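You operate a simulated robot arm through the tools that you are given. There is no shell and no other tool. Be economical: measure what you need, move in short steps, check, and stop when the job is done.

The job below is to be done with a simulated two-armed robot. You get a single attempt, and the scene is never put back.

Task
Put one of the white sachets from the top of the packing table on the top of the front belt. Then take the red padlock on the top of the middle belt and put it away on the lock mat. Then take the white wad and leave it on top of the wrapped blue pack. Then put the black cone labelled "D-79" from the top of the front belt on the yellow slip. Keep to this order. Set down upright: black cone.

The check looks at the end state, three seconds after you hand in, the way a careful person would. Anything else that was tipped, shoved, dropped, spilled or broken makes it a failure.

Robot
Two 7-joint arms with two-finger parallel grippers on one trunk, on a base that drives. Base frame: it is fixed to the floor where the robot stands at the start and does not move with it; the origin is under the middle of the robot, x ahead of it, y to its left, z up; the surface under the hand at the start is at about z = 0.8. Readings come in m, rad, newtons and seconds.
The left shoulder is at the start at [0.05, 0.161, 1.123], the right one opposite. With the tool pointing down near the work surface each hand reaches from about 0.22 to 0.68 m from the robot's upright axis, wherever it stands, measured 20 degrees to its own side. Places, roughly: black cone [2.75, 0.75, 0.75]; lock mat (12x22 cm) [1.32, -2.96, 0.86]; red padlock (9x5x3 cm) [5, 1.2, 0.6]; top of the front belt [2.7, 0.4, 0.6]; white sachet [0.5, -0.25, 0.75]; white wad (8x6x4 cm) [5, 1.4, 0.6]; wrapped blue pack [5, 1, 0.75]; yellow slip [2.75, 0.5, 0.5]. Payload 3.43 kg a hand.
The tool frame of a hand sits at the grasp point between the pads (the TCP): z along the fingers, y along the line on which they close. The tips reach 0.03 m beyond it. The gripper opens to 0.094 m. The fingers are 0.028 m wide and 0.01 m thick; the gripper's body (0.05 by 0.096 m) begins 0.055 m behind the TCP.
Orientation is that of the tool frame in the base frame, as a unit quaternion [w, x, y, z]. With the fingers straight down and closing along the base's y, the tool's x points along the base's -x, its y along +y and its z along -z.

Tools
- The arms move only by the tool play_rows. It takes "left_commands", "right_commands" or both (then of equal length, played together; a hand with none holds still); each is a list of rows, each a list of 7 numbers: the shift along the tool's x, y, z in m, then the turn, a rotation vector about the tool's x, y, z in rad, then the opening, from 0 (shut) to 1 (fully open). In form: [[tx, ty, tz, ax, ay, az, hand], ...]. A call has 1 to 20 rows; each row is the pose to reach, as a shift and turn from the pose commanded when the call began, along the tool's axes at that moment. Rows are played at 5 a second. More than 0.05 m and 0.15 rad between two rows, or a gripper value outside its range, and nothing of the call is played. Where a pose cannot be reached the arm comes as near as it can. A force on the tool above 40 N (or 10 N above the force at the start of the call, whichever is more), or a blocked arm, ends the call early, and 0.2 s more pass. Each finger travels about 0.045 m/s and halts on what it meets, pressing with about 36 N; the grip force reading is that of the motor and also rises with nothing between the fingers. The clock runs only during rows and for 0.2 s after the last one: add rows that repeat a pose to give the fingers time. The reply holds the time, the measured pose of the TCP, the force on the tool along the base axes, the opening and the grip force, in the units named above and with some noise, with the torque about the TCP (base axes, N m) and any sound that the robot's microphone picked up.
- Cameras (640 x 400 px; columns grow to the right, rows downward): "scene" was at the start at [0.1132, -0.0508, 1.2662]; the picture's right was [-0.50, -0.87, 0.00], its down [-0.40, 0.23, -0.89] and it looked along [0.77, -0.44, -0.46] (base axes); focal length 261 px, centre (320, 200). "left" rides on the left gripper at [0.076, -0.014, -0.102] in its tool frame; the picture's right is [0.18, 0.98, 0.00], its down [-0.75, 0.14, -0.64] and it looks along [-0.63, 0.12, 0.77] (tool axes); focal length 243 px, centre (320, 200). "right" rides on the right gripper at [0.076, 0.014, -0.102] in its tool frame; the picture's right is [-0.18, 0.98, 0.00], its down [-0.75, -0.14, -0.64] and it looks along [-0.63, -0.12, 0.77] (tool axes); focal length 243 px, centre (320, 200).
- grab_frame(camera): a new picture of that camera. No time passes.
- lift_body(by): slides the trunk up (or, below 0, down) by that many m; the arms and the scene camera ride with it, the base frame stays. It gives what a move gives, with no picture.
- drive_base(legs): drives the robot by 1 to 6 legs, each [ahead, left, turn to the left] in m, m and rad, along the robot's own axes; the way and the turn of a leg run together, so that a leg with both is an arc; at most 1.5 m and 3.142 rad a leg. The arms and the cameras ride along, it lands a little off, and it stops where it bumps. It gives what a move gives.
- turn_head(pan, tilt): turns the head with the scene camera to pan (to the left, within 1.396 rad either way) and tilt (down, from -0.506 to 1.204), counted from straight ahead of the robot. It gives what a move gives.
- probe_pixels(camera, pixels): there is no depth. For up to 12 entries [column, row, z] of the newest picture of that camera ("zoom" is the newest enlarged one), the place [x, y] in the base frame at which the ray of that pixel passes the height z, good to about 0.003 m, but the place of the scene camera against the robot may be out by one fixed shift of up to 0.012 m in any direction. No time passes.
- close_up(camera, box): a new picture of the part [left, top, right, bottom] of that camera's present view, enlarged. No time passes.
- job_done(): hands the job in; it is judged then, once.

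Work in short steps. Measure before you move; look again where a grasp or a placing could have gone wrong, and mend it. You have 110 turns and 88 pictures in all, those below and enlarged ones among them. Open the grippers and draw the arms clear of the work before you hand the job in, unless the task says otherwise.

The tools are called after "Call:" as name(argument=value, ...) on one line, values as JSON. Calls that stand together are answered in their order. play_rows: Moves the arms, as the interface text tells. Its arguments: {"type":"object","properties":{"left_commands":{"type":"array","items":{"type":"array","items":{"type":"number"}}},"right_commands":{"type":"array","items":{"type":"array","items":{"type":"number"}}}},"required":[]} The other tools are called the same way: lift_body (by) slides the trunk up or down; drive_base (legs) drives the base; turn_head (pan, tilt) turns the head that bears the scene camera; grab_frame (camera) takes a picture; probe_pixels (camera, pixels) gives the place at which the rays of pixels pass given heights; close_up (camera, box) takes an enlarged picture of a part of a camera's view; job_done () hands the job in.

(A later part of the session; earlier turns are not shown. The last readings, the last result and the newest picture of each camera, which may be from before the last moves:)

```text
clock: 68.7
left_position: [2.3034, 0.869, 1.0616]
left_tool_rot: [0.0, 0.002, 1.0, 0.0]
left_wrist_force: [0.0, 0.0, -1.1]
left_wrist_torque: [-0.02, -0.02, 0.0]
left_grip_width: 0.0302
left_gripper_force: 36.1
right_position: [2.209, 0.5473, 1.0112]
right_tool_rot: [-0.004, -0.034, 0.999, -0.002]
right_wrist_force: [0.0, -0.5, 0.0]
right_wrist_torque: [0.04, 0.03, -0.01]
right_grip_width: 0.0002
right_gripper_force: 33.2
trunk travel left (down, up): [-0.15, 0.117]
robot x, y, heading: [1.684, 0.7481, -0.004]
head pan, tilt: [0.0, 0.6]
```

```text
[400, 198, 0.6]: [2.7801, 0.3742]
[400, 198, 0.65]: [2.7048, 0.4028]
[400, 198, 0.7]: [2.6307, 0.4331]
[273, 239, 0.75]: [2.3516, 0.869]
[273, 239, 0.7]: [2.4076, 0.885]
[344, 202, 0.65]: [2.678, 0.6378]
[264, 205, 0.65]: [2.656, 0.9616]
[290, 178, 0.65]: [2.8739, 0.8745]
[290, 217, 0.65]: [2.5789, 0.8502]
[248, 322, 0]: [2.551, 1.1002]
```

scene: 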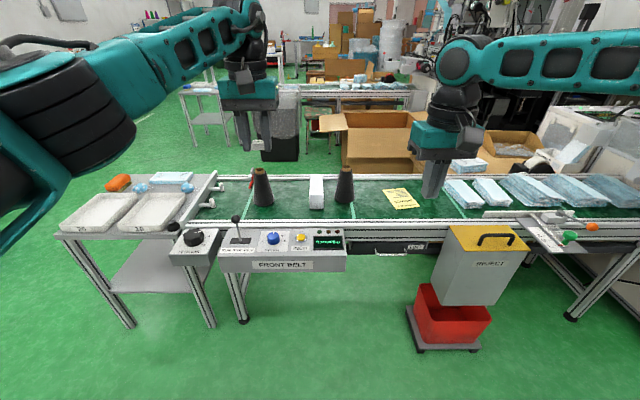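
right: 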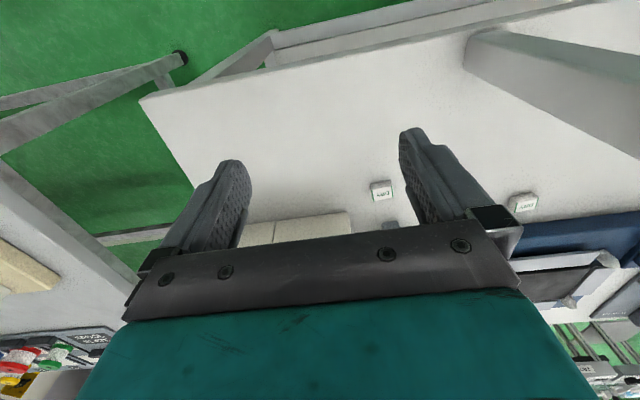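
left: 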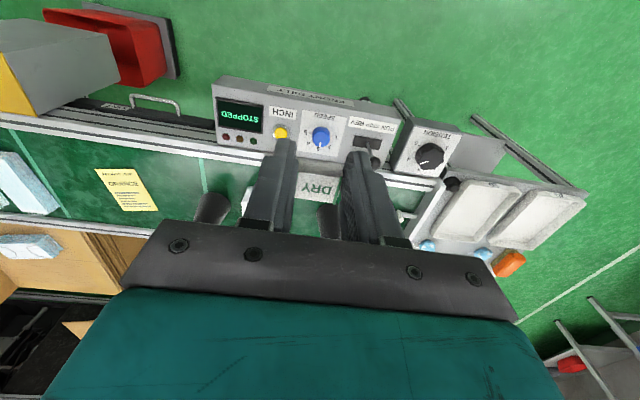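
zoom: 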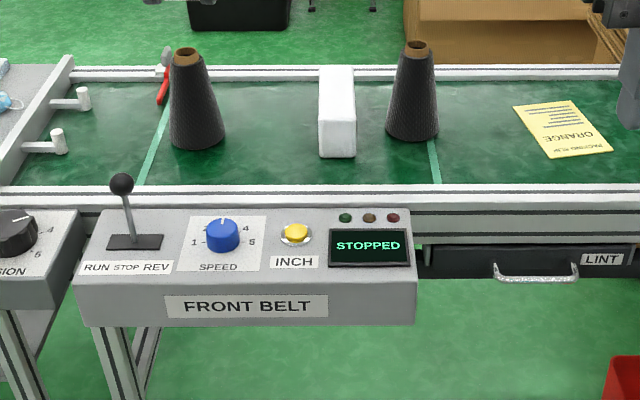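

Belt top is about z 0.64, x 2.58–2.87; slip at (2.71,0.41), cones at (2.68,0.64) and (2.66,0.96). I move in to x≈1.98, y≈0.62 and lower the trunk.

Call:
drive_base(legs=[[0.29, -0.12, 0]])

Call:
lift_body(by=-0.14)

Call:
grab_frame(camera="left")

Call:
grab_frame(camera="scene")

```text
clock: 70.8
left_position: [2.5894, 0.746, 1.0609]
left_tool_rot: [0.0, 0.002, 1.0, 0.0]
left_wrist_force: [-0.2, -0.4, -0.2]
left_wrist_torque: [0.01, 0.01, 0.02]
left_grip_width: 0.0303
left_gripper_force: 35.9
right_position: [2.4955, 0.4247, 1.0107]
right_tool_rot: [-0.003, -0.034, 0.999, -0.002]
right_wrist_force: [0.0, -0.9, -0.9]
right_wrist_torque: [0.02, -0.02, -0.01]
right_grip_width: 0.0001
right_gripper_force: 32.9
trunk travel left (down, up): [-0.15, 0.117]
robot x, y, heading: [1.969, 0.6271, -0.007]
head pan, tilt: [0.0, 0.6]
```

```text
clock: 72.5
left_position: [2.5892, 0.7466, 0.9218]
left_tool_rot: [0.001, 0.003, 1.0, -0.001]
left_wrist_force: [0.4, 0.7, -0.1]
left_wrist_torque: [-0.01, 0.0, -0.03]
left_grip_width: 0.0302
left_gripper_force: 36.2
right_position: [2.4947, 0.4255, 0.8716]
right_tool_rot: [-0.003, -0.034, 0.999, -0.002]
right_wrist_force: [-0.1, -0.6, -0.5]
right_wrist_torque: [-0.01, -0.04, 0.0]
right_grip_width: 0.0002
right_gripper_force: 33.0
trunk travel left (down, up): [-0.01, 0.257]
robot x, y, heading: [1.9707, 0.6287, -0.008]
head pan, tilt: [0.0, 0.6]
```

```text
59 pictures are left
```

left: 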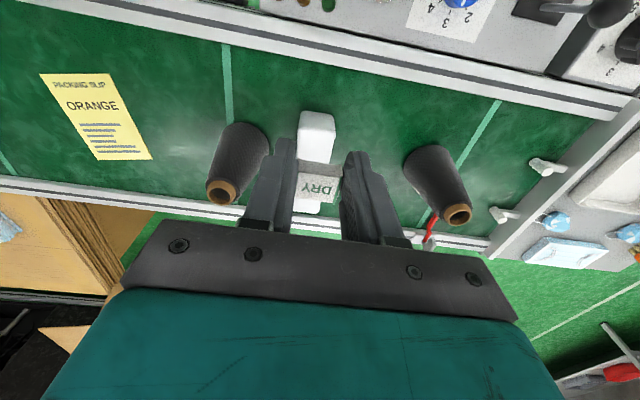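

```text
58 pictures are left
```

scene: 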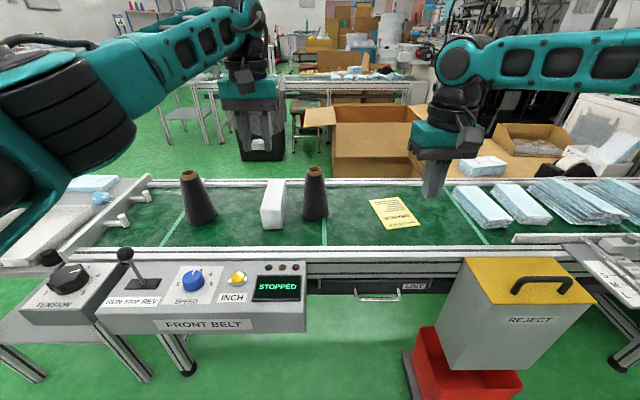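

Call:
probe_pixels(camera="left", pixels=[[370, 115, 0.64], [425, 148, 0.64], [334, 140, 0.64], [250, 128, 0.64], [95, 115, 0.64], [370, 50, 0.64], [370, 200, 0.64], [317, 112, 0.69], [458, 214, 0.8]])

Call:
probe_pixels(camera="scene", pixels=[[235, 220, 0.64], [200, 217, 0.64], [283, 215, 0.64], [273, 230, 0.64], [235, 245, 0.64], [235, 190, 0.64], [315, 213, 0.64], [396, 213, 0.64]])

```text
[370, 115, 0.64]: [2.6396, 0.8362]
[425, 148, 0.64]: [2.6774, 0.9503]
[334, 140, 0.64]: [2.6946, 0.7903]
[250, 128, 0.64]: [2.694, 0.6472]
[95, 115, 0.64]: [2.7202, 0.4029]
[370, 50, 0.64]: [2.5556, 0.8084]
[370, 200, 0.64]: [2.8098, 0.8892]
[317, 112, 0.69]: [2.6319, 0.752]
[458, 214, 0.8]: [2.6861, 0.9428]
```

```text
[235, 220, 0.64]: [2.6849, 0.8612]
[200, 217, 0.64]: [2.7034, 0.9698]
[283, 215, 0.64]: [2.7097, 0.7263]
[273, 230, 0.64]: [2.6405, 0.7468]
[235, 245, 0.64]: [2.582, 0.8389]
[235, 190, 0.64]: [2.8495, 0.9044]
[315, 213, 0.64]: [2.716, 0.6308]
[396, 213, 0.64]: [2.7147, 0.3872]
```

Free spot is (2.64,0.84). I move over it and descend to z≈0.69.

Call:
play_rows(left_commands=[[-0.02, 0.04, 0, 0, 0, 0, 0], [-0.05, 0.075, 0, 0, 0, 0, 0], [-0.05, 0.094, 0.02, 0, 0, 0, 0], [-0.05, 0.094, 0.06, 0, 0, 0, 0], [-0.05, 0.094, 0.1, 0, 0, 0, 0], [-0.05, 0.094, 0.14, 0, 0, 0, 0], [-0.05, 0.094, 0.18, 0, 0, 0, 0], [-0.05, 0.094, 0.21, 0, 0, 0, 0], [-0.05, 0.094, 0.225, 0, 0, 0, 0], [-0.05, 0.094, 0.23, 0, 0, 0, 0], [-0.05, 0.094, 0.23, 0, 0, 0, 0]])

Call:
grab_frame(camera="left")

```text
clock: 74.9
left_position: [2.6135, 0.8365, 0.7061]
left_tool_rot: [0.0, 0.002, 1.0, 0.0]
left_wrist_force: [-0.3, 0.0, 0.1]
left_wrist_torque: [-0.02, 0.02, -0.01]
left_grip_width: 0.0302
left_gripper_force: 36.0
left hand out of reach, approached as far as the arm can: row 1, 2, 3, 4, 5, 6, 7, 8, 9, 10, 11
right_position: [2.4961, 0.4249, 0.8711]
right_tool_rot: [-0.004, -0.034, 0.999, -0.001]
right_wrist_force: [-0.7, 0.4, -0.1]
right_wrist_torque: [0.01, 0.0, -0.04]
right_grip_width: 0.0001
right_gripper_force: 32.9
trunk travel left (down, up): [-0.01, 0.257]
robot x, y, heading: [1.9674, 0.6274, -0.01]
head pan, tilt: [0.0, 0.6]
```

```text
57 pictures are left
```

left: 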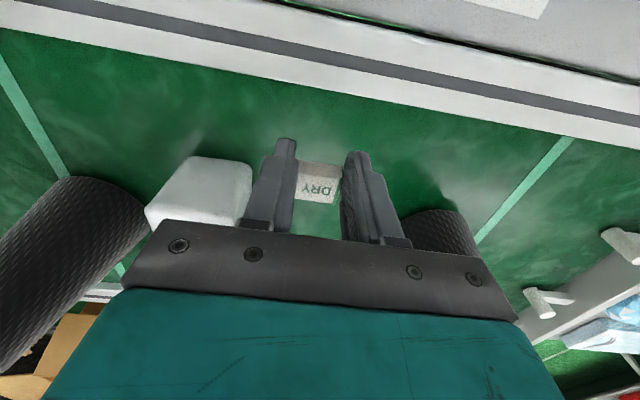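

Reach stops short at x 2.61. I check the red bin's clearance before creeping the base forward.

Call:
probe_pixels(camera="scene", pixels=[[408, 395, 0.0], [408, 395, 0.05], [412, 385, 0.25], [470, 395, 0.25], [200, 330, 0.58], [100, 318, 0.65], [300, 330, 0.6]])

Call:
probe_pixels(camera="left", pixels=[[318, 190, 0.645], [318, 185, 0.64], [318, 92, 0.64], [250, 195, 0.68], [410, 215, 0.65]])

```text
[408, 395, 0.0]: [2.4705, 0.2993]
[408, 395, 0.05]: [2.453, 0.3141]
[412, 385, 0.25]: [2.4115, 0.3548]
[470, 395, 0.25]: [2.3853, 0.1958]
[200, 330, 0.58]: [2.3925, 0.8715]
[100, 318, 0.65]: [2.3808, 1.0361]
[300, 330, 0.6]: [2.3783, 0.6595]
```

```text
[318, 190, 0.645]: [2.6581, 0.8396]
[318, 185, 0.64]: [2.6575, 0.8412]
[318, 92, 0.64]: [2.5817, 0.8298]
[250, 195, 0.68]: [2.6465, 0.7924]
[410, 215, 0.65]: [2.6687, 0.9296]
```

Clearance is ample; I creep forward 0.035 m and then lower to contact.

Call:
drive_base(legs=[[0.035, 0, 0.008]])

Call:
play_rows(left_commands=[[0.0, 0.004, 0.0, 0, 0, 0, 0], [0.01, 0.004, 0.01, 0, 0, 0, 0], [0.02, 0.004, 0.02, 0, 0, 0, 0], [0.02, 0.004, 0.027, 0, 0, 0, 0], [0.02, 0.004, 0.027, 0, 0, 0, 0]])

Call:
grab_frame(camera="left")

```text
clock: 75.8
left_position: [2.6467, 0.8413, 0.7044]
left_tool_rot: [0.0, -0.001, 1.0, 0.0]
left_wrist_force: [0.7, 0.1, 0.1]
left_wrist_torque: [-0.01, 0.02, 0.03]
left_grip_width: 0.0302
left_gripper_force: 36.1
right_position: [2.5314, 0.4287, 0.8711]
right_tool_rot: [-0.003, -0.037, 0.999, -0.002]
right_wrist_force: [-0.3, -0.7, -0.9]
right_wrist_torque: [0.0, 0.01, 0.01]
right_grip_width: 0.0
right_gripper_force: 32.9
trunk travel left (down, up): [-0.01, 0.257]
robot x, y, heading: [2.0042, 0.6271, 0.007]
head pan, tilt: [0.0, 0.6]
```

```text
clock: 77.0
left_position: [2.6258, 0.8442, 0.6781]
left_tool_rot: [0.002, -0.001, 1.0, 0.0]
left_wrist_force: [0.0, -0.5, 0.9]
left_wrist_torque: [0.03, -0.02, 0.04]
left_grip_width: 0.0304
left_gripper_force: 36.1
right_position: [2.5321, 0.4282, 0.8723]
right_tool_rot: [-0.004, -0.038, 0.999, -0.002]
right_wrist_force: [-0.2, 0.3, -0.1]
right_wrist_torque: [0.0, -0.03, -0.02]
right_grip_width: 0.0
right_gripper_force: 33.6
trunk travel left (down, up): [-0.01, 0.257]
robot x, y, heading: [2.0076, 0.625, 0.001]
head pan, tilt: [0.0, 0.6]
```

```text
56 pictures are left
```

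left: 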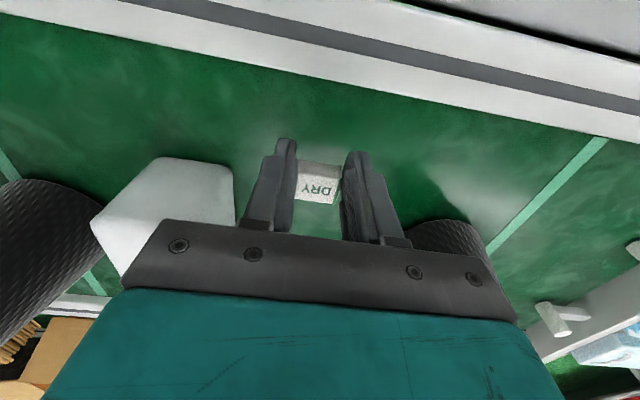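

Still no contact; I lower in 3 mm steps until the force rises.

Call:
play_rows(left_commands=[[0, 0, 0.003, 0, 0, 0, 0], [0, 0, 0.006, 0, 0, 0, 0], [0, 0, 0.009, 0, 0, 0, 0], [0, 0, 0.009, 0, 0, 0, 0]])

```text
clock: 78.0
left_position: [2.6251, 0.8441, 0.6695]
left_tool_rot: [0.0, -0.001, 1.0, 0.0]
left_wrist_force: [-0.1, -0.2, -0.5]
left_wrist_torque: [0.0, 0.02, 0.04]
left_grip_width: 0.0301
left_gripper_force: 35.9
right_position: [2.5319, 0.4293, 0.8719]
right_tool_rot: [-0.004, -0.038, 0.999, -0.003]
right_wrist_force: [1.0, -0.4, 0.2]
right_wrist_torque: [-0.06, -0.02, -0.03]
right_grip_width: 0.0001
right_gripper_force: 32.9
trunk travel left (down, up): [-0.01, 0.257]
robot x, y, heading: [2.0083, 0.6261, -0.002]
head pan, tilt: [0.0, 0.6]
```

Call:
play_rows(left_commands=[[0, 0, 0.003, 0, 0, 0, 0], [0, 0, 0.006, 0, 0, 0, 0], [0, 0, 0.009, 0, 0, 0, 0], [0, 0, 0.012, 0, 0, 0, 0], [0, 0, 0.012, 0, 0, 0, 0]])

Call:
close_up(camera="left", box=[220, 120, 420, 245])

```text
clock: 79.2
left_position: [2.6265, 0.8448, 0.6573]
left_tool_rot: [0.0, 0.0, 1.0, 0.0]
left_wrist_force: [-0.1, -0.4, 0.1]
left_wrist_torque: [0.0, 0.03, 0.0]
left_grip_width: 0.0301
left_gripper_force: 36.2
right_position: [2.5321, 0.4285, 0.8724]
right_tool_rot: [-0.003, -0.038, 0.999, -0.001]
right_wrist_force: [-0.5, -0.3, 0.2]
right_wrist_torque: [0.0, 0.02, 0.01]
right_grip_width: 0.0
right_gripper_force: 33.3
trunk travel left (down, up): [-0.01, 0.257]
robot x, y, heading: [2.0041, 0.6253, 0.002]
head pan, tilt: [0.0, 0.6]
```

```text
3.20 times, centred on (320, 182) of left
```

zoom: 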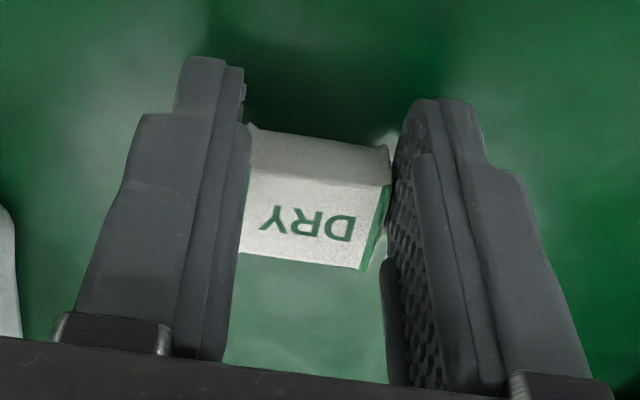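

Shadow is closing in; I continue down.

Call:
play_rows(left_commands=[[0, 0, 0.003, 0, 0, 0, 0], [0, 0, 0.006, 0, 0, 0, 0], [0, 0, 0.009, 0, 0, 0, 0], [0, 0, 0.012, 0, 0, 0, 0], [0, 0, 0.012, 0, 0, 0, 0]])

```text
clock: 80.4
left_position: [2.6261, 0.8438, 0.6504]
left_tool_rot: [0.003, -0.001, 1.0, 0.0]
left_wrist_force: [-5.0, 2.0, 28.3]
left_wrist_torque: [0.05, 0.5, -0.04]
left_grip_width: 0.0302
left_gripper_force: 36.1
right_position: [2.5307, 0.4281, 0.8743]
right_tool_rot: [-0.002, -0.039, 0.999, -0.002]
right_wrist_force: [0.1, 0.1, 0.7]
right_wrist_torque: [-0.01, 0.01, -0.03]
right_grip_width: 0.0001
right_gripper_force: 33.6
trunk travel left (down, up): [-0.01, 0.257]
robot x, y, heading: [2.0065, 0.6276, 0.006]
head pan, tilt: [0.0, 0.6]
```

Contact at TCP 0.650, so the belt is at z≈0.62. I relieve the push, open a little, and rise.

Call:
play_rows(left_commands=[[0, 0, -0.005, 0, 0, 0, 0], [0, 0, -0.005, 0, 0, 0, 0.25], [0, 0, -0.005, 0, 0, 0, 0.5], [0, 0, -0.005, 0, 0, 0, 0.58], [0, 0, -0.005, 0, 0, 0, 0.58], [0, 0, -0.03, 0, 0, 0, 0.58], [0, 0, -0.07, 0, 0, 0, 0.58], [0, 0, -0.11, 0, 0, 0, 0.58], [0, 0, -0.15, 0, 0, 0, 0.58], [0, 0, -0.19, 0, 0, 0, 0.58], [0, 0, -0.23, 0, 0, 0, 0.58], [0, 0, -0.27, 0, 0, 0, 0.58]])

Call:
grab_frame(camera="left")

```text
clock: 83.0
left_position: [2.6246, 0.8434, 0.9163]
left_tool_rot: [0.0, 0.0, 1.0, 0.0]
left_wrist_force: [0.7, 0.9, 1.2]
left_wrist_torque: [-0.01, 0.01, -0.01]
left_grip_width: 0.0545
left_gripper_force: 0.0
right_position: [2.5309, 0.4286, 0.8714]
right_tool_rot: [-0.004, -0.038, 0.999, -0.001]
right_wrist_force: [0.1, -0.2, 0.0]
right_wrist_torque: [-0.04, -0.01, 0.02]
right_grip_width: 0.0002
right_gripper_force: 33.1
trunk travel left (down, up): [-0.01, 0.257]
robot x, y, heading: [2.0064, 0.6286, 0.002]
head pan, tilt: [0.0, 0.6]
```

```text
54 pictures are left
```

left: 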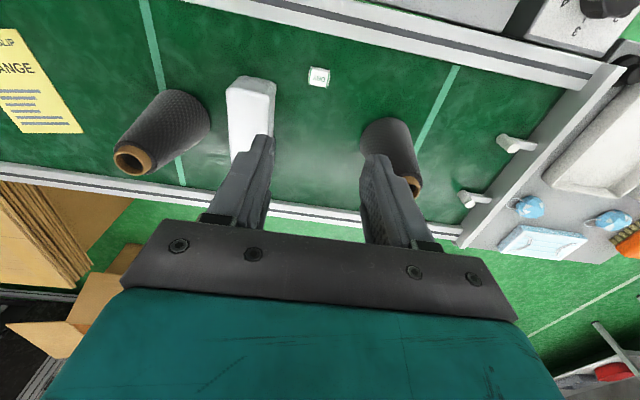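

The sachet lies flat on the belt at (319,77). Now I back off and drive round the left end of the front belt toward the middle belt.

Call:
drive_base(legs=[[-0.35, 0, 0], [0, 1.5, 0], [0, 0.35, 0]])

Call:
turn_head(pan=-0.2, tilt=0.4)

Call:
grab_frame(camera="scene")

```text
clock: 101.3
left_position: [2.2848, 2.6804, 0.9156]
left_tool_rot: [0.001, 0.004, 1.0, 0.0]
left_wrist_force: [0.7, 0.1, -0.4]
left_wrist_torque: [-0.04, 0.03, 0.0]
left_grip_width: 0.0546
left_gripper_force: 0.1
right_position: [2.1865, 2.2664, 0.871]
right_tool_rot: [-0.003, -0.033, 0.999, -0.002]
right_wrist_force: [0.3, -0.1, -1.0]
right_wrist_torque: [0.03, 0.0, -0.03]
right_grip_width: 0.0001
right_gripper_force: 32.8
trunk travel left (down, up): [-0.01, 0.257]
robot x, y, heading: [1.6596, 2.4681, -0.009]
head pan, tilt: [0.0, 0.6]
```

```text
clock: 102.0
left_position: [2.2839, 2.6805, 0.9157]
left_tool_rot: [0.001, 0.004, 1.0, 0.0]
left_wrist_force: [0.5, 0.4, 0.1]
left_wrist_torque: [0.03, 0.0, -0.01]
left_grip_width: 0.0544
left_gripper_force: 0.1
right_position: [2.1871, 2.264, 0.872]
right_tool_rot: [-0.003, -0.033, 0.999, -0.003]
right_wrist_force: [0.0, 0.7, -0.4]
right_wrist_torque: [0.05, 0.01, -0.02]
right_grip_width: 0.0
right_gripper_force: 33.1
trunk travel left (down, up): [-0.01, 0.257]
robot x, y, heading: [1.6616, 2.4703, -0.008]
head pan, tilt: [-0.201, 0.4]
```

```text
53 pictures are left
```

scene: 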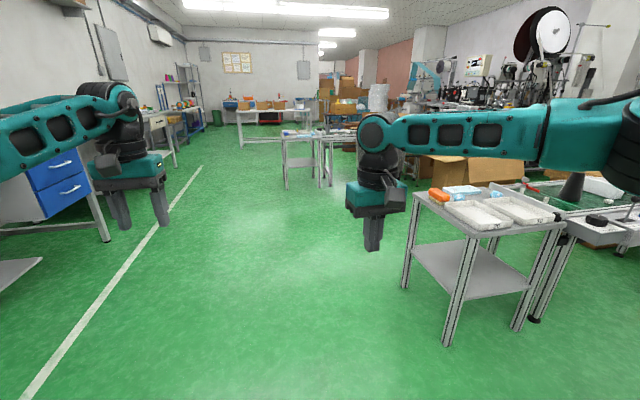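

The lane ahead is free; I drive forward 2.0 m.

Call:
drive_base(legs=[[1.5, 0, 0.008], [0.45, 0, 0]])

Call:
turn_head(pan=-0.7, tilt=0.45)

Call:
grab_frame(camera="scene")

```text
clock: 111.8
left_position: [4.2334, 2.6779, 0.9151]
left_tool_rot: [0.001, 0.0, 1.0, 0.0]
left_wrist_force: [-0.1, -0.1, -0.2]
left_wrist_torque: [-0.02, -0.01, -0.02]
left_grip_width: 0.0545
left_gripper_force: 0.0
right_position: [4.1388, 2.2641, 0.8713]
right_tool_rot: [-0.004, -0.037, 0.999, -0.002]
right_wrist_force: [0.9, -0.1, 0.0]
right_wrist_torque: [0.02, 0.0, 0.0]
right_grip_width: 0.0002
right_gripper_force: 32.4
trunk travel left (down, up): [-0.01, 0.257]
robot x, y, heading: [3.6134, 2.461, -0.0]
head pan, tilt: [-0.201, 0.4]
```

```text
clock: 112.7
left_position: [4.2346, 2.6777, 0.9149]
left_tool_rot: [0.001, 0.0, 1.0, 0.0]
left_wrist_force: [-0.5, 0.0, -0.3]
left_wrist_torque: [0.02, -0.01, 0.0]
left_grip_width: 0.0547
left_gripper_force: 0.0
right_position: [4.1384, 2.2623, 0.871]
right_tool_rot: [-0.003, -0.037, 0.999, -0.001]
right_wrist_force: [0.4, 1.4, 0.7]
right_wrist_torque: [0.0, 0.04, -0.02]
right_grip_width: 0.0002
right_gripper_force: 32.9
trunk travel left (down, up): [-0.01, 0.257]
robot x, y, heading: [3.6108, 2.4631, 0.004]
head pan, tilt: [-0.7, 0.45]
```

```text
52 pictures are left
```

scene: 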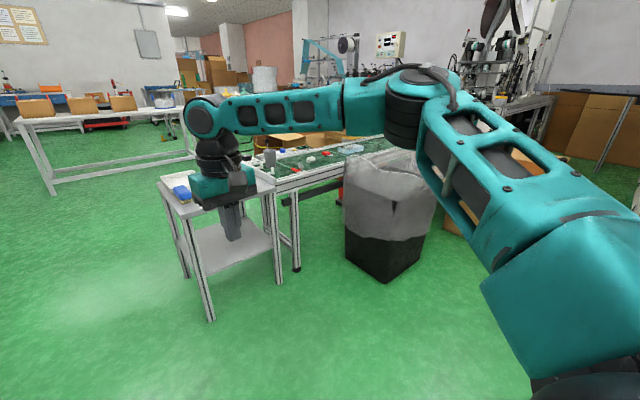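

A black bin stands before the middle belt; I measure its base and the stand legs.

Call:
probe_pixels(camera="scene", pixels=[[347, 262, 0], [386, 282, 0], [422, 258, 0], [210, 320, 0], [281, 283, 0], [297, 270, 0], [340, 172, 0.62], [300, 182, 0.62], [310, 160, 0.62], [346, 172, 0.75], [385, 175, 0.75]])

Call:
close_up(camera="scene", box=[240, 130, 400, 230])

```text
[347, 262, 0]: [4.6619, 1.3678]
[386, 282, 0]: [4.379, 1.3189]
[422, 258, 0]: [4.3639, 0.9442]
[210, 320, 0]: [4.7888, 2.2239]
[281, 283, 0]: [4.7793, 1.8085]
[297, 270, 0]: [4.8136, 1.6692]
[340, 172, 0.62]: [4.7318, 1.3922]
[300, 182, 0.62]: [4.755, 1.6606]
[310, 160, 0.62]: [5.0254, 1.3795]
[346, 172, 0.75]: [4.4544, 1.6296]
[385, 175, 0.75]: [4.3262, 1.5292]
```

```text
4.00 times, centred on (320, 180) of scene
```

zoom: 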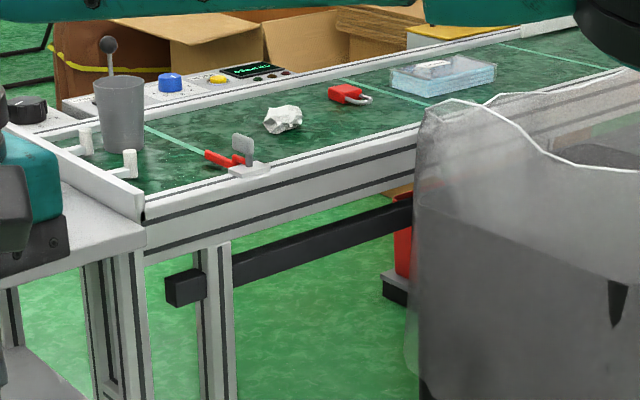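

Call:
probe_pixels(camera="zoom", pixels=[[347, 96, 0.63], [283, 120, 0.63], [440, 80, 0.64], [390, 78, 0.64], [495, 68, 0.65], [300, 75, 0.66], [120, 145, 0.62], [220, 165, 0.64], [170, 85, 0.7]])

Call:
lift_body(by=0.25)

Call:
turn_head(pan=-0.5, tilt=0.4)

Call:
grab_frame(camera="scene")

```text
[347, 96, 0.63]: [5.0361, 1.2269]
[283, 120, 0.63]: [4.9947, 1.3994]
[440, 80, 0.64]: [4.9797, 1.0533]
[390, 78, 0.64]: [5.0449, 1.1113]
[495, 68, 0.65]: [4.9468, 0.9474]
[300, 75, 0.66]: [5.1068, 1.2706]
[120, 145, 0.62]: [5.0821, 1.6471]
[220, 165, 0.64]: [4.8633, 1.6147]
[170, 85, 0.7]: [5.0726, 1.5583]
```

```text
clock: 115.3
left_position: [4.2345, 2.6777, 1.1636]
left_tool_rot: [0.001, 0.0, 1.0, 0.0]
left_wrist_force: [0.3, -0.3, -0.8]
left_wrist_torque: [0.0, -0.01, 0.0]
left_grip_width: 0.0543
left_gripper_force: 0.0
right_position: [4.1389, 2.2634, 1.1211]
right_tool_rot: [-0.003, -0.037, 0.999, -0.002]
right_wrist_force: [-0.3, -0.2, 0.2]
right_wrist_torque: [0.01, 0.0, 0.03]
right_grip_width: 0.0
right_gripper_force: 32.7
trunk travel left (down, up): [-0.26, 0.007]
robot x, y, heading: [3.6106, 2.4602, -0.0]
head pan, tilt: [-0.7, 0.45]
```

```text
clock: 116.0
left_position: [4.2341, 2.6786, 1.1649]
left_tool_rot: [0.001, 0.001, 1.0, 0.0]
left_wrist_force: [-0.2, 0.5, 0.4]
left_wrist_torque: [-0.03, 0.01, 0.0]
left_grip_width: 0.0546
left_gripper_force: 0.0
right_position: [4.1388, 2.2625, 1.1221]
right_tool_rot: [-0.004, -0.037, 0.999, -0.002]
right_wrist_force: [-0.2, 0.5, 0.4]
right_wrist_torque: [-0.03, 0.0, 0.03]
right_grip_width: 0.0
right_gripper_force: 33.2
trunk travel left (down, up): [-0.26, 0.007]
robot x, y, heading: [3.6126, 2.4599, -0.001]
head pan, tilt: [-0.499, 0.4]
```

```text
50 pictures are left
```

scene: 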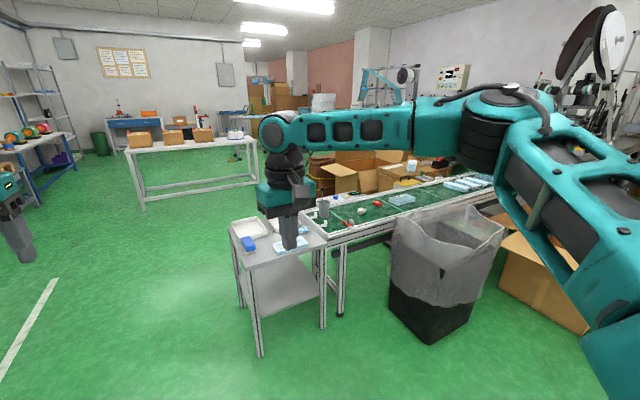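

Call:
probe_pixels(camera="scene", pixels=[[145, 208, 0], [257, 184, 0], [260, 356, 0], [240, 300, 0], [322, 327, 0], [145, 150, 0.8], [250, 150, 0.8], [390, 305, 0]])

Call:
close_up(camera="scene", box=[240, 110, 480, 260])

```text
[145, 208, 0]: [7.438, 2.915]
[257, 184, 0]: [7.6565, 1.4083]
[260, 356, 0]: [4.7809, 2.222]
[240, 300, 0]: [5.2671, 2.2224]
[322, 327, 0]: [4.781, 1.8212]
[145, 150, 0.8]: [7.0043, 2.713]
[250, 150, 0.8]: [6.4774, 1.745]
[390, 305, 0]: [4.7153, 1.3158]
```

```text
2.67 times, centred on (360, 185) of scene
```

zoom: 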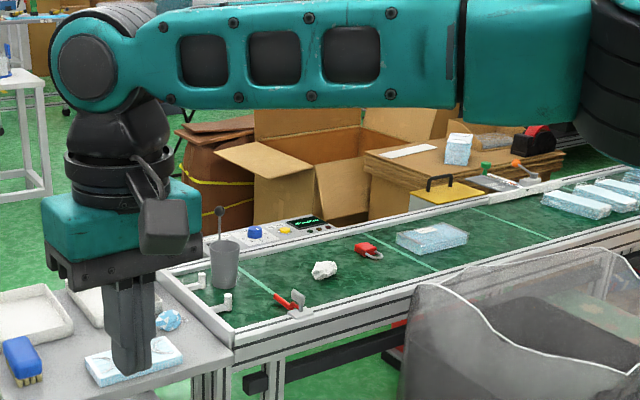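

The operator's side of the middle belt is the far side (panel at (300,225) zoom). I drive around the stand's left end and look along that side.

Call:
drive_base(legs=[[1.4, 0.42, 0], [0.9, 0, 0]])

Call:
turn_head(pan=-1.2, tilt=0.4)

Call:
grab_frame(camera="scene")

```text
clock: 127.6
left_position: [6.5336, 3.1045, 1.1647]
left_tool_rot: [0.001, -0.002, 1.0, 0.0]
left_wrist_force: [-0.1, 0.4, -0.8]
left_wrist_torque: [-0.03, -0.04, -0.01]
left_grip_width: 0.0545
left_gripper_force: 0.0
right_position: [6.4403, 2.6902, 1.1224]
right_tool_rot: [-0.004, -0.039, 0.999, -0.001]
right_wrist_force: [0.0, -0.3, 0.0]
right_wrist_torque: [0.03, -0.02, -0.01]
right_grip_width: 0.0
right_gripper_force: 32.5
trunk travel left (down, up): [-0.26, 0.007]
robot x, y, heading: [5.9144, 2.8888, 0.0]
head pan, tilt: [-0.499, 0.4]
```

```text
clock: 128.7
left_position: [6.5343, 3.1049, 1.1652]
left_tool_rot: [0.001, -0.002, 1.0, 0.0]
left_wrist_force: [1.0, 0.1, -0.3]
left_wrist_torque: [0.01, -0.01, -0.03]
left_grip_width: 0.0544
left_gripper_force: 0.0
right_position: [6.439, 2.6905, 1.1219]
right_tool_rot: [-0.003, -0.037, 0.999, -0.002]
right_wrist_force: [0.2, -0.2, -0.3]
right_wrist_torque: [0.03, 0.02, -0.01]
right_grip_width: 0.0
right_gripper_force: 32.8
trunk travel left (down, up): [-0.26, 0.007]
robot x, y, heading: [5.9164, 2.8818, 0.001]
head pan, tilt: [-1.201, 0.4]
```

```text
48 pictures are left
```

scene: 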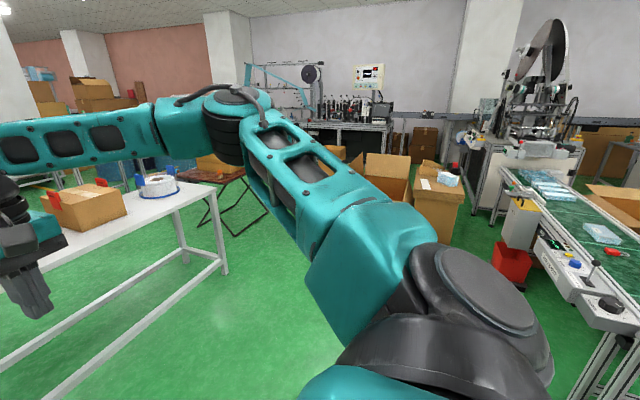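

Call:
probe_pixels(camera="scene", pixels=[[224, 273, 0], [440, 246, 0], [413, 205, 0], [505, 288, 0], [495, 262, 0], [575, 305, 0.62], [535, 240, 0.65], [612, 252, 0.62], [600, 232, 0.65], [500, 178, 0.62], [375, 205, 0.4]])

Call:
turn_head(pan=-1.39, tilt=0.65)

Call:
grab_frame(camera="scene")

```text
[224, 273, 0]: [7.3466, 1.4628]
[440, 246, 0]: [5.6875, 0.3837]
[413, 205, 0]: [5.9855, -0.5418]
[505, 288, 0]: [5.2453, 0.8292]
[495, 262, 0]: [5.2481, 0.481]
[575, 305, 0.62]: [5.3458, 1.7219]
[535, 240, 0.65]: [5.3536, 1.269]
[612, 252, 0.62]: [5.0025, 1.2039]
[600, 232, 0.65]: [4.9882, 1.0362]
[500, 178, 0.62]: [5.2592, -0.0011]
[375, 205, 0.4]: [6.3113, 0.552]
```

```text
clock: 129.5
left_position: [6.5334, 3.1051, 1.1657]
left_tool_rot: [0.001, -0.002, 1.0, 0.0]
left_wrist_force: [-0.2, -0.3, -1.0]
left_wrist_torque: [0.01, 0.0, 0.04]
left_grip_width: 0.0546
left_gripper_force: 0.1
right_position: [6.4406, 2.6897, 1.1219]
right_tool_rot: [-0.004, -0.039, 0.999, -0.002]
right_wrist_force: [0.2, -0.4, 0.9]
right_wrist_torque: [0.02, -0.01, 0.03]
right_grip_width: 0.0002
right_gripper_force: 32.9
trunk travel left (down, up): [-0.26, 0.007]
robot x, y, heading: [5.9152, 2.886, 0.004]
head pan, tilt: [-1.389, 0.649]
```

```text
47 pictures are left
```

scene: 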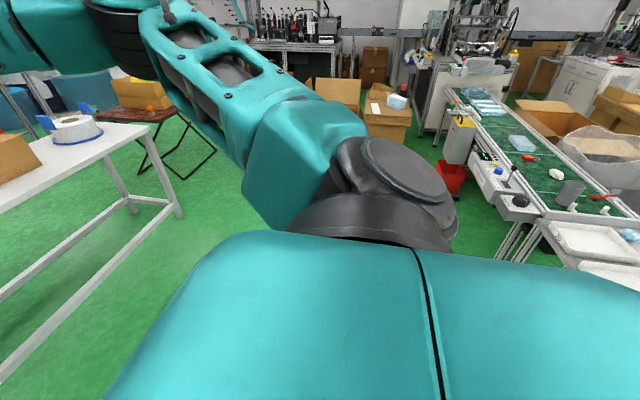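

There is an aisle with room at about (5.75,1.2). I turn about to the right to face the belt, then strafe to y≈1.2.

Call:
drive_base(legs=[[0, 0, -1.57], [0, 0, -1.572], [0, 1.5, 0], [0, 0.2, 0]])

Call:
turn_head(pan=0, tilt=0.65)

Call:
grab_frame(camera="scene")

```text
clock: 152.4
left_position: [5.3015, 0.967, 1.1643]
left_tool_rot: [0.001, 1.0, 0.004, 0.0]
left_wrist_force: [-0.1, -0.2, 0.1]
left_wrist_torque: [0.01, -0.01, 0.02]
left_grip_width: 0.0547
left_gripper_force: 0.2
right_position: [5.393, 1.3841, 1.1217]
right_tool_rot: [-0.002, 0.999, 0.042, 0.004]
right_wrist_force: [-0.3, 0.1, -0.5]
right_wrist_torque: [-0.01, 0.03, 0.03]
right_grip_width: 0.0
right_gripper_force: 33.4
trunk travel left (down, up): [-0.26, 0.007]
robot x, y, heading: [5.9198, 1.1908, -3.138]
head pan, tilt: [-1.389, 0.649]
```

```text
clock: 153.9
left_position: [5.3013, 0.9682, 1.1653]
left_tool_rot: [0.0, 1.0, 0.004, -0.001]
left_wrist_force: [-1.4, -0.4, -1.0]
left_wrist_torque: [0.01, -0.01, -0.04]
left_grip_width: 0.0545
left_gripper_force: 0.0
right_position: [5.3919, 1.3844, 1.1229]
right_tool_rot: [-0.001, 0.999, 0.042, 0.004]
right_wrist_force: [-0.5, -0.5, 0.0]
right_wrist_torque: [-0.02, 0.01, 0.02]
right_grip_width: 0.0001
right_gripper_force: 33.4
trunk travel left (down, up): [-0.26, 0.007]
robot x, y, heading: [5.922, 1.1913, -3.134]
head pan, tilt: [0.0, 0.649]
```

```text
46 pictures are left
```

scene: 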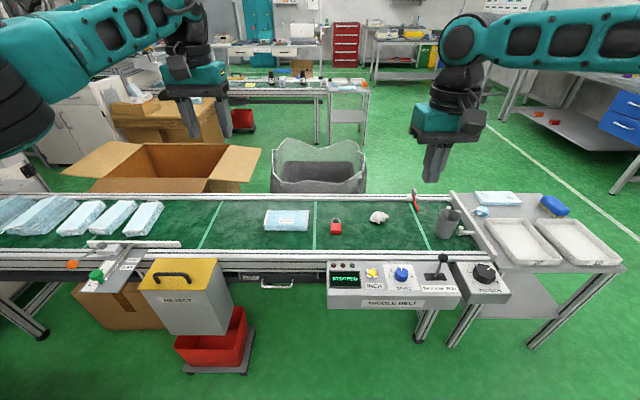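

Good view: padlock (336,226), wad (379,217), blue pack (287,220). I measure and check the cones on the far front belt for the label.

Call:
probe_pixels(camera="scene", pixels=[[336, 230, 0.62], [379, 220, 0.64], [287, 228, 0.62], [287, 218, 0.66], [250, 360, 0], [245, 345, 0.2], [425, 345, 0], [365, 310, 0.6], [320, 195, 0.62], [320, 247, 0.62]])

Call:
close_up(camera="scene", box=[255, 180, 415, 280])

Call:
close_up(camera="scene", box=[240, 60, 340, 120])

```text
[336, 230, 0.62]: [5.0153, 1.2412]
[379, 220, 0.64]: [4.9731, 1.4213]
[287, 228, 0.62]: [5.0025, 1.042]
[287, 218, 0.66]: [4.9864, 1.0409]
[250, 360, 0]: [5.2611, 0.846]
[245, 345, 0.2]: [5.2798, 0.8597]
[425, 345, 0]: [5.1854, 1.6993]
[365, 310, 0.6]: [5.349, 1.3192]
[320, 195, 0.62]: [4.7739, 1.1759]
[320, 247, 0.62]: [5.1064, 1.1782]
```

```text
4.00 times, centred on (335, 230) of scene
```

zoom: 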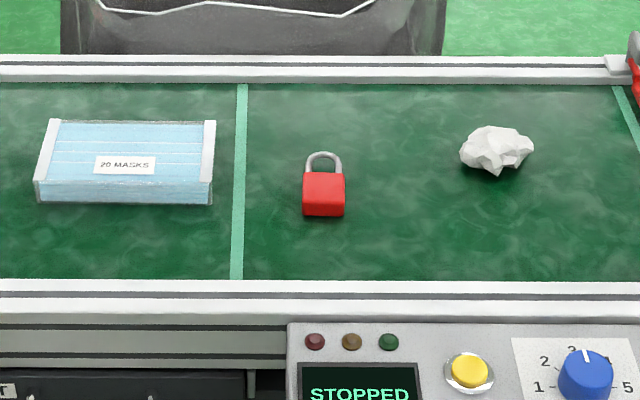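

```text
6.40 times, centred on (290, 90) of scene
```

zoom: 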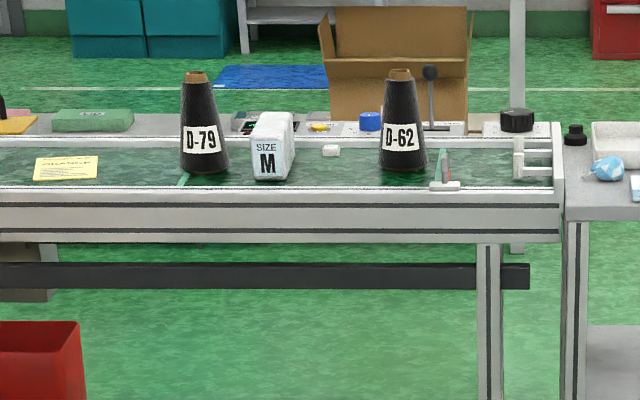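

D-79 is the cone beside the slip (y≈0.64). I move in to (5.67,1.0), open the right hand and lower the trunk.

Call:
drive_base(legs=[[0.25, 0.19, 0]])

Call:
lift_body(by=-0.255)

Call:
play_rows(right_commands=[[0, 0, 0, 0, 0, 0, 0.3], [0, 0, 0, 0, 0, 0, 0.6], [0, 0, 0, 0, 0, -0.06, 0.9], [0, 0, 0, 0, 0, -0.08, 0.9]])

Call:
grab_frame(camera="right")

```text
clock: 156.2
left_position: [5.0498, 0.7763, 1.1657]
left_tool_rot: [0.0, 1.0, 0.003, -0.001]
left_wrist_force: [-0.7, -0.8, 1.4]
left_wrist_torque: [0.05, 0.01, 0.02]
left_grip_width: 0.0547
left_gripper_force: 0.0
right_position: [5.1422, 1.1927, 1.1221]
right_tool_rot: [-0.002, 0.999, 0.04, 0.003]
right_wrist_force: [-0.2, -0.5, 0.1]
right_wrist_torque: [-0.02, 0.03, -0.01]
right_grip_width: 0.0003
right_gripper_force: 32.8
trunk travel left (down, up): [-0.26, 0.007]
robot x, y, heading: [5.6695, 0.9978, -3.137]
head pan, tilt: [0.0, 0.649]
```

```text
clock: 158.8
left_position: [5.0498, 0.7774, 0.9099]
left_tool_rot: [0.0, 1.0, 0.004, 0.0]
left_wrist_force: [0.1, -0.1, -0.3]
left_wrist_torque: [-0.01, 0.02, 0.0]
left_grip_width: 0.0543
left_gripper_force: 0.0
right_position: [5.1421, 1.1925, 0.8675]
right_tool_rot: [-0.002, 0.999, 0.04, 0.004]
right_wrist_force: [-0.9, 0.2, 0.0]
right_wrist_torque: [0.01, 0.0, 0.0]
right_grip_width: 0.0
right_gripper_force: 32.7
trunk travel left (down, up): [-0.005, 0.262]
robot x, y, heading: [5.6675, 0.9988, -3.134]
head pan, tilt: [0.0, 0.649]
```

```text
clock: 159.8
left_position: [5.0504, 0.7764, 0.9098]
left_tool_rot: [0.0, 1.0, 0.004, -0.002]
left_wrist_force: [-0.1, 0.2, -0.1]
left_wrist_torque: [-0.02, 0.01, 0.0]
left_grip_width: 0.0545
left_gripper_force: 0.1
right_position: [5.141, 1.1922, 0.866]
right_tool_rot: [-0.002, 0.997, 0.081, 0.003]
right_wrist_force: [-0.7, 0.1, -0.7]
right_wrist_torque: [0.01, 0.01, 0.01]
right_grip_width: 0.0833
right_gripper_force: 0.0
trunk travel left (down, up): [-0.005, 0.262]
robot x, y, heading: [5.6719, 0.9953, -3.134]
head pan, tilt: [0.0, 0.649]
```

```text
43 pictures are left
```

right: 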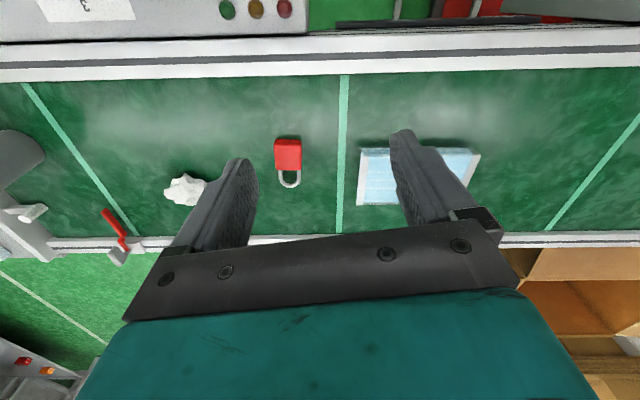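

Call:
probe_pixels(camera="right", pixels=[[275, 141, 0.65], [301, 140, 0.65], [288, 168, 0.65], [288, 153, 0.65], [289, 180, 0.63], [187, 190, 0.64]])

```text
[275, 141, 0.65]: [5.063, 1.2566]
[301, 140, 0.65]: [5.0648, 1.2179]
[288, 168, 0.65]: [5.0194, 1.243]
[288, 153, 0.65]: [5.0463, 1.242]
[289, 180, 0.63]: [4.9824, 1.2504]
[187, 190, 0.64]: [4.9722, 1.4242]
```

Padlock body centre is about (5.042,1.238). I straighten the yaw, move over it and descend to z≈0.72.

Call:
play_rows(right_commands=[[-0.025, -0.015, 0.02, 0, 0, 0.04, 0.9], [-0.05, -0.03, 0.04, 0, 0, 0.08, 0.9], [-0.07, -0.045, 0.06, 0, 0, 0.12, 0.9], [-0.09, -0.061, 0.08, 0, 0, 0.162, 0.9], [-0.09, -0.061, 0.12, 0, 0, 0.162, 0.9], [-0.09, -0.061, 0.146, 0, 0, 0.162, 0.9], [-0.09, -0.061, 0.146, 0, 0, 0.162, 0.9]])

Call:
grab_frame(camera="right")

```text
clock: 161.4
left_position: [5.0492, 0.7767, 0.9104]
left_tool_rot: [-0.001, 1.0, 0.003, -0.001]
left_wrist_force: [0.1, 0.0, -0.4]
left_wrist_torque: [0.02, 0.01, -0.02]
left_grip_width: 0.0546
left_gripper_force: 0.1
right_position: [5.1238, 1.2733, 0.7591]
right_tool_rot: [-0.002, 1.0, -0.001, 0.003]
right_wrist_force: [0.1, 0.7, -0.1]
right_wrist_torque: [-0.01, -0.04, 0.02]
right_grip_width: 0.0846
right_gripper_force: 0.1
right hand out of reach, approached as far as the arm can: row 1, 2, 3, 4, 5, 6, 7
trunk travel left (down, up): [-0.005, 0.262]
robot x, y, heading: [5.6713, 0.9965, -3.129]
head pan, tilt: [0.0, 0.649]
```

```text
42 pictures are left
```

right: 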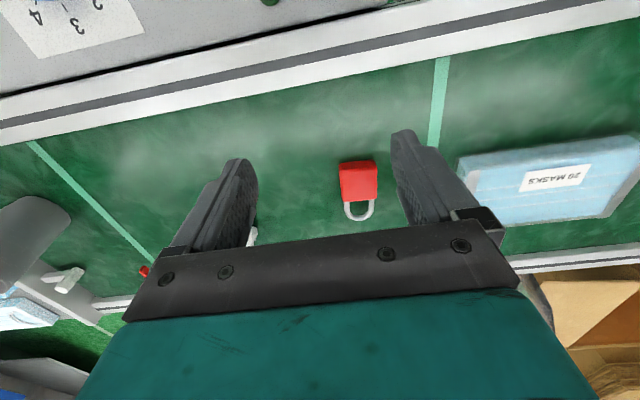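

The right arm falls short, while the left arm reaches well. I raise the right hand, shift the base so the left hand comes above the padlock.

Call:
play_rows(right_commands=[[0, 0, -0.04, 0, 0, 0, 0.9], [0.0, 0, -0.08, 0, 0, 0, 0.6], [0.03, 0, -0.12, 0, 0, 0, 0.3], [0.07, 0, -0.15, 0, 0, 0, 0], [0.1, 0, -0.17, 0, 0, 0, 0]], left_commands=[[0, 0, 0, 0, 0, 0, 0.7], [0, 0, 0, 0, 0, 0, 0.9], [0, 0, 0, 0, 0, 0, 0.9], [0, 0, 0, 0, 0, 0, 0.9], [0, 0, 0, 0, 0, 0, 0.9]])

Call:
drive_base(legs=[[0, -0.455, 0]])

Call:
grab_frame(camera="left")

```text
clock: 162.6
left_position: [5.0496, 0.776, 0.9117]
left_tool_rot: [0.001, 1.0, 0.004, -0.001]
left_wrist_force: [-0.2, -0.1, 0.2]
left_wrist_torque: [-0.02, -0.03, 0.0]
left_grip_width: 0.0846
left_gripper_force: 0.1
right_position: [5.224, 1.2734, 0.9322]
right_tool_rot: [-0.002, 1.0, -0.001, 0.003]
right_wrist_force: [0.3, -0.2, -0.3]
right_wrist_torque: [0.04, -0.01, -0.01]
right_grip_width: 0.0
right_gripper_force: 0.1
trunk travel left (down, up): [-0.005, 0.262]
robot x, y, heading: [5.6689, 0.9977, -3.132]
head pan, tilt: [0.0, 0.649]
```

```text
clock: 167.2
left_position: [5.0461, 1.2361, 0.9099]
left_tool_rot: [0.001, 1.0, 0.002, -0.001]
left_wrist_force: [0.7, 0.4, -0.2]
left_wrist_torque: [-0.01, 0.02, 0.01]
left_grip_width: 0.0846
left_gripper_force: 0.1
right_position: [5.221, 1.7335, 0.9321]
right_tool_rot: [-0.003, 1.0, -0.001, 0.004]
right_wrist_force: [-0.2, -0.1, -0.1]
right_wrist_torque: [0.0, 0.0, 0.01]
right_grip_width: 0.0
right_gripper_force: 33.3
trunk travel left (down, up): [-0.005, 0.262]
robot x, y, heading: [5.6693, 1.4553, -3.135]
head pan, tilt: [0.0, 0.649]
```

```text
41 pictures are left
```

left: 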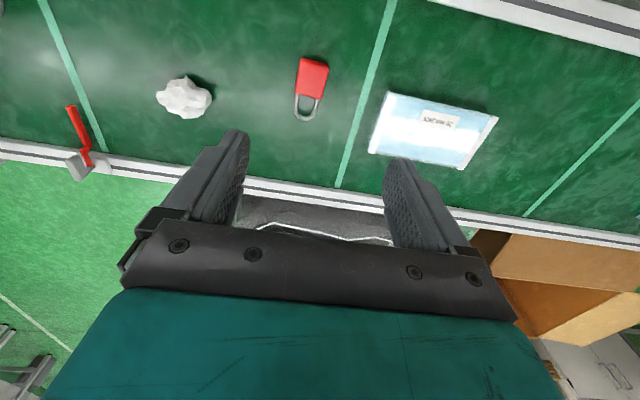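

Call:
probe_pixels(camera="left", pixels=[[302, 61, 0.65], [328, 64, 0.65], [296, 90, 0.65], [322, 97, 0.65], [312, 78, 0.65], [305, 115, 0.63], [185, 98, 0.64], [435, 118, 0.66], [389, 92, 0.66], [497, 118, 0.66]])

```text
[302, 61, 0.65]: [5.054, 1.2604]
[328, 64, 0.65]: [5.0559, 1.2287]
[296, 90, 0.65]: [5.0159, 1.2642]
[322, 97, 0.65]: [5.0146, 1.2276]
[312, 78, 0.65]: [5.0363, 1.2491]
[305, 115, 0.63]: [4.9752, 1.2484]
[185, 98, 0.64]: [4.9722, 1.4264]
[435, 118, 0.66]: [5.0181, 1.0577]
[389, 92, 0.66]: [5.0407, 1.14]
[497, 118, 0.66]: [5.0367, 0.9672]
```

Padlock body centre (5.035,1.245), aligned. I descend to TCP 0.658 with fingers open.

Call:
play_rows(left_commands=[[-0.011, -0.009, 0.04, 0, 0, 0, 0.9], [-0.011, -0.009, 0.08, 0, 0, 0, 0.9], [-0.011, -0.009, 0.12, 0, 0, 0, 0.9], [-0.011, -0.009, 0.16, 0, 0, 0, 0.9], [-0.011, -0.009, 0.2, 0, 0, 0, 0.9], [-0.011, -0.009, 0.235, 0, 0, 0, 0.9], [-0.011, -0.009, 0.252, 0, 0, 0, 0.9], [-0.011, -0.009, 0.252, 0, 0, 0, 0.9]])

Call:
grab_frame(camera="left")

```text
clock: 169.0
left_position: [5.037, 1.2456, 0.6581]
left_tool_rot: [0.0, 1.0, 0.004, -0.001]
left_wrist_force: [-0.2, 0.3, 0.5]
left_wrist_torque: [0.0, 0.01, 0.01]
left_grip_width: 0.0849
left_gripper_force: 0.1
right_position: [5.2212, 1.7323, 0.9321]
right_tool_rot: [-0.002, 1.0, -0.001, 0.004]
right_wrist_force: [0.1, 0.2, -0.8]
right_wrist_torque: [0.01, -0.02, -0.02]
right_grip_width: 0.0001
right_gripper_force: 33.3
trunk travel left (down, up): [-0.005, 0.262]
robot x, y, heading: [5.6716, 1.4597, -3.135]
head pan, tilt: [0.0, 0.649]
```

```text
40 pictures are left
```

left: 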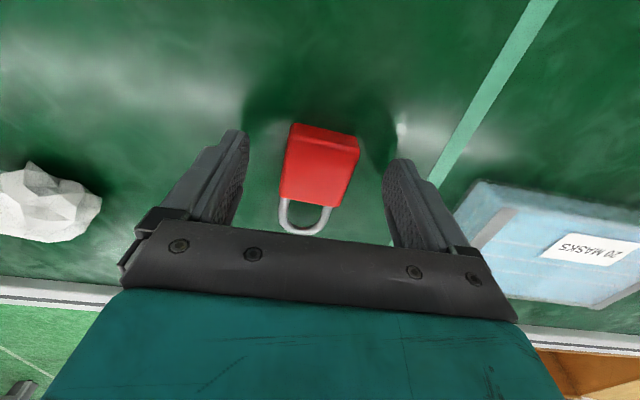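

The padlock body is between the fingers. I go 4 mm lower, close and lift.

Call:
play_rows(left_commands=[[0, 0, 0.004, 0, 0, 0, 0.7], [0, 0, 0.004, 0, 0, 0, 0.4], [0, 0, 0.004, 0, 0, 0, 0.1], [0, 0, 0.004, 0, 0, 0, 0], [0, 0, 0.004, 0, 0, 0, 0], [0, 0, 0.004, 0, 0, 0, 0], [0, 0, -0.03, 0, 0, 0, 0], [0, 0, -0.07, 0, 0, 0, 0], [0, 0, -0.11, 0, 0, 0, 0], [0, 0, -0.15, 0, 0, 0, 0], [0, 0, -0.19, 0, 0, 0, 0], [0, 0, -0.23, 0, 0, 0, 0], [0, 0, -0.26, 0, 0, 0, 0]])

Call:
grab_frame(camera="left")

```text
clock: 171.8
left_position: [5.0357, 1.245, 0.9182]
left_tool_rot: [0.0, 1.0, 0.004, -0.001]
left_wrist_force: [1.2, -0.3, -1.6]
left_wrist_torque: [0.03, -0.01, -0.03]
left_grip_width: 0.0412
left_gripper_force: 35.8
right_position: [5.221, 1.7311, 0.9311]
right_tool_rot: [-0.001, 1.0, -0.001, 0.004]
right_wrist_force: [-0.3, -0.3, -0.1]
right_wrist_torque: [0.0, -0.01, 0.0]
right_grip_width: 0.0001
right_gripper_force: 32.8
trunk travel left (down, up): [-0.005, 0.262]
robot x, y, heading: [5.666, 1.4564, -3.136]
head pan, tilt: [0.0, 0.649]
```

```text
39 pictures are left
```

left: 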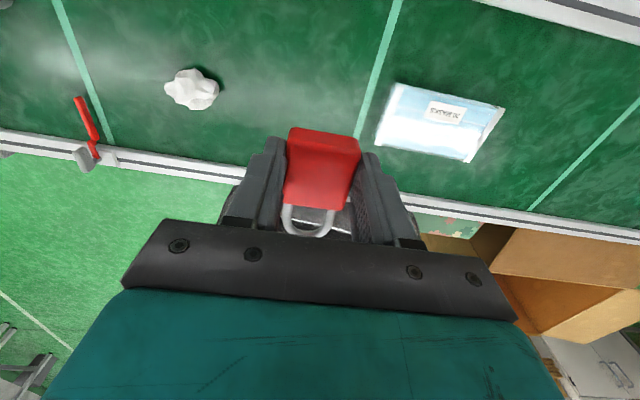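

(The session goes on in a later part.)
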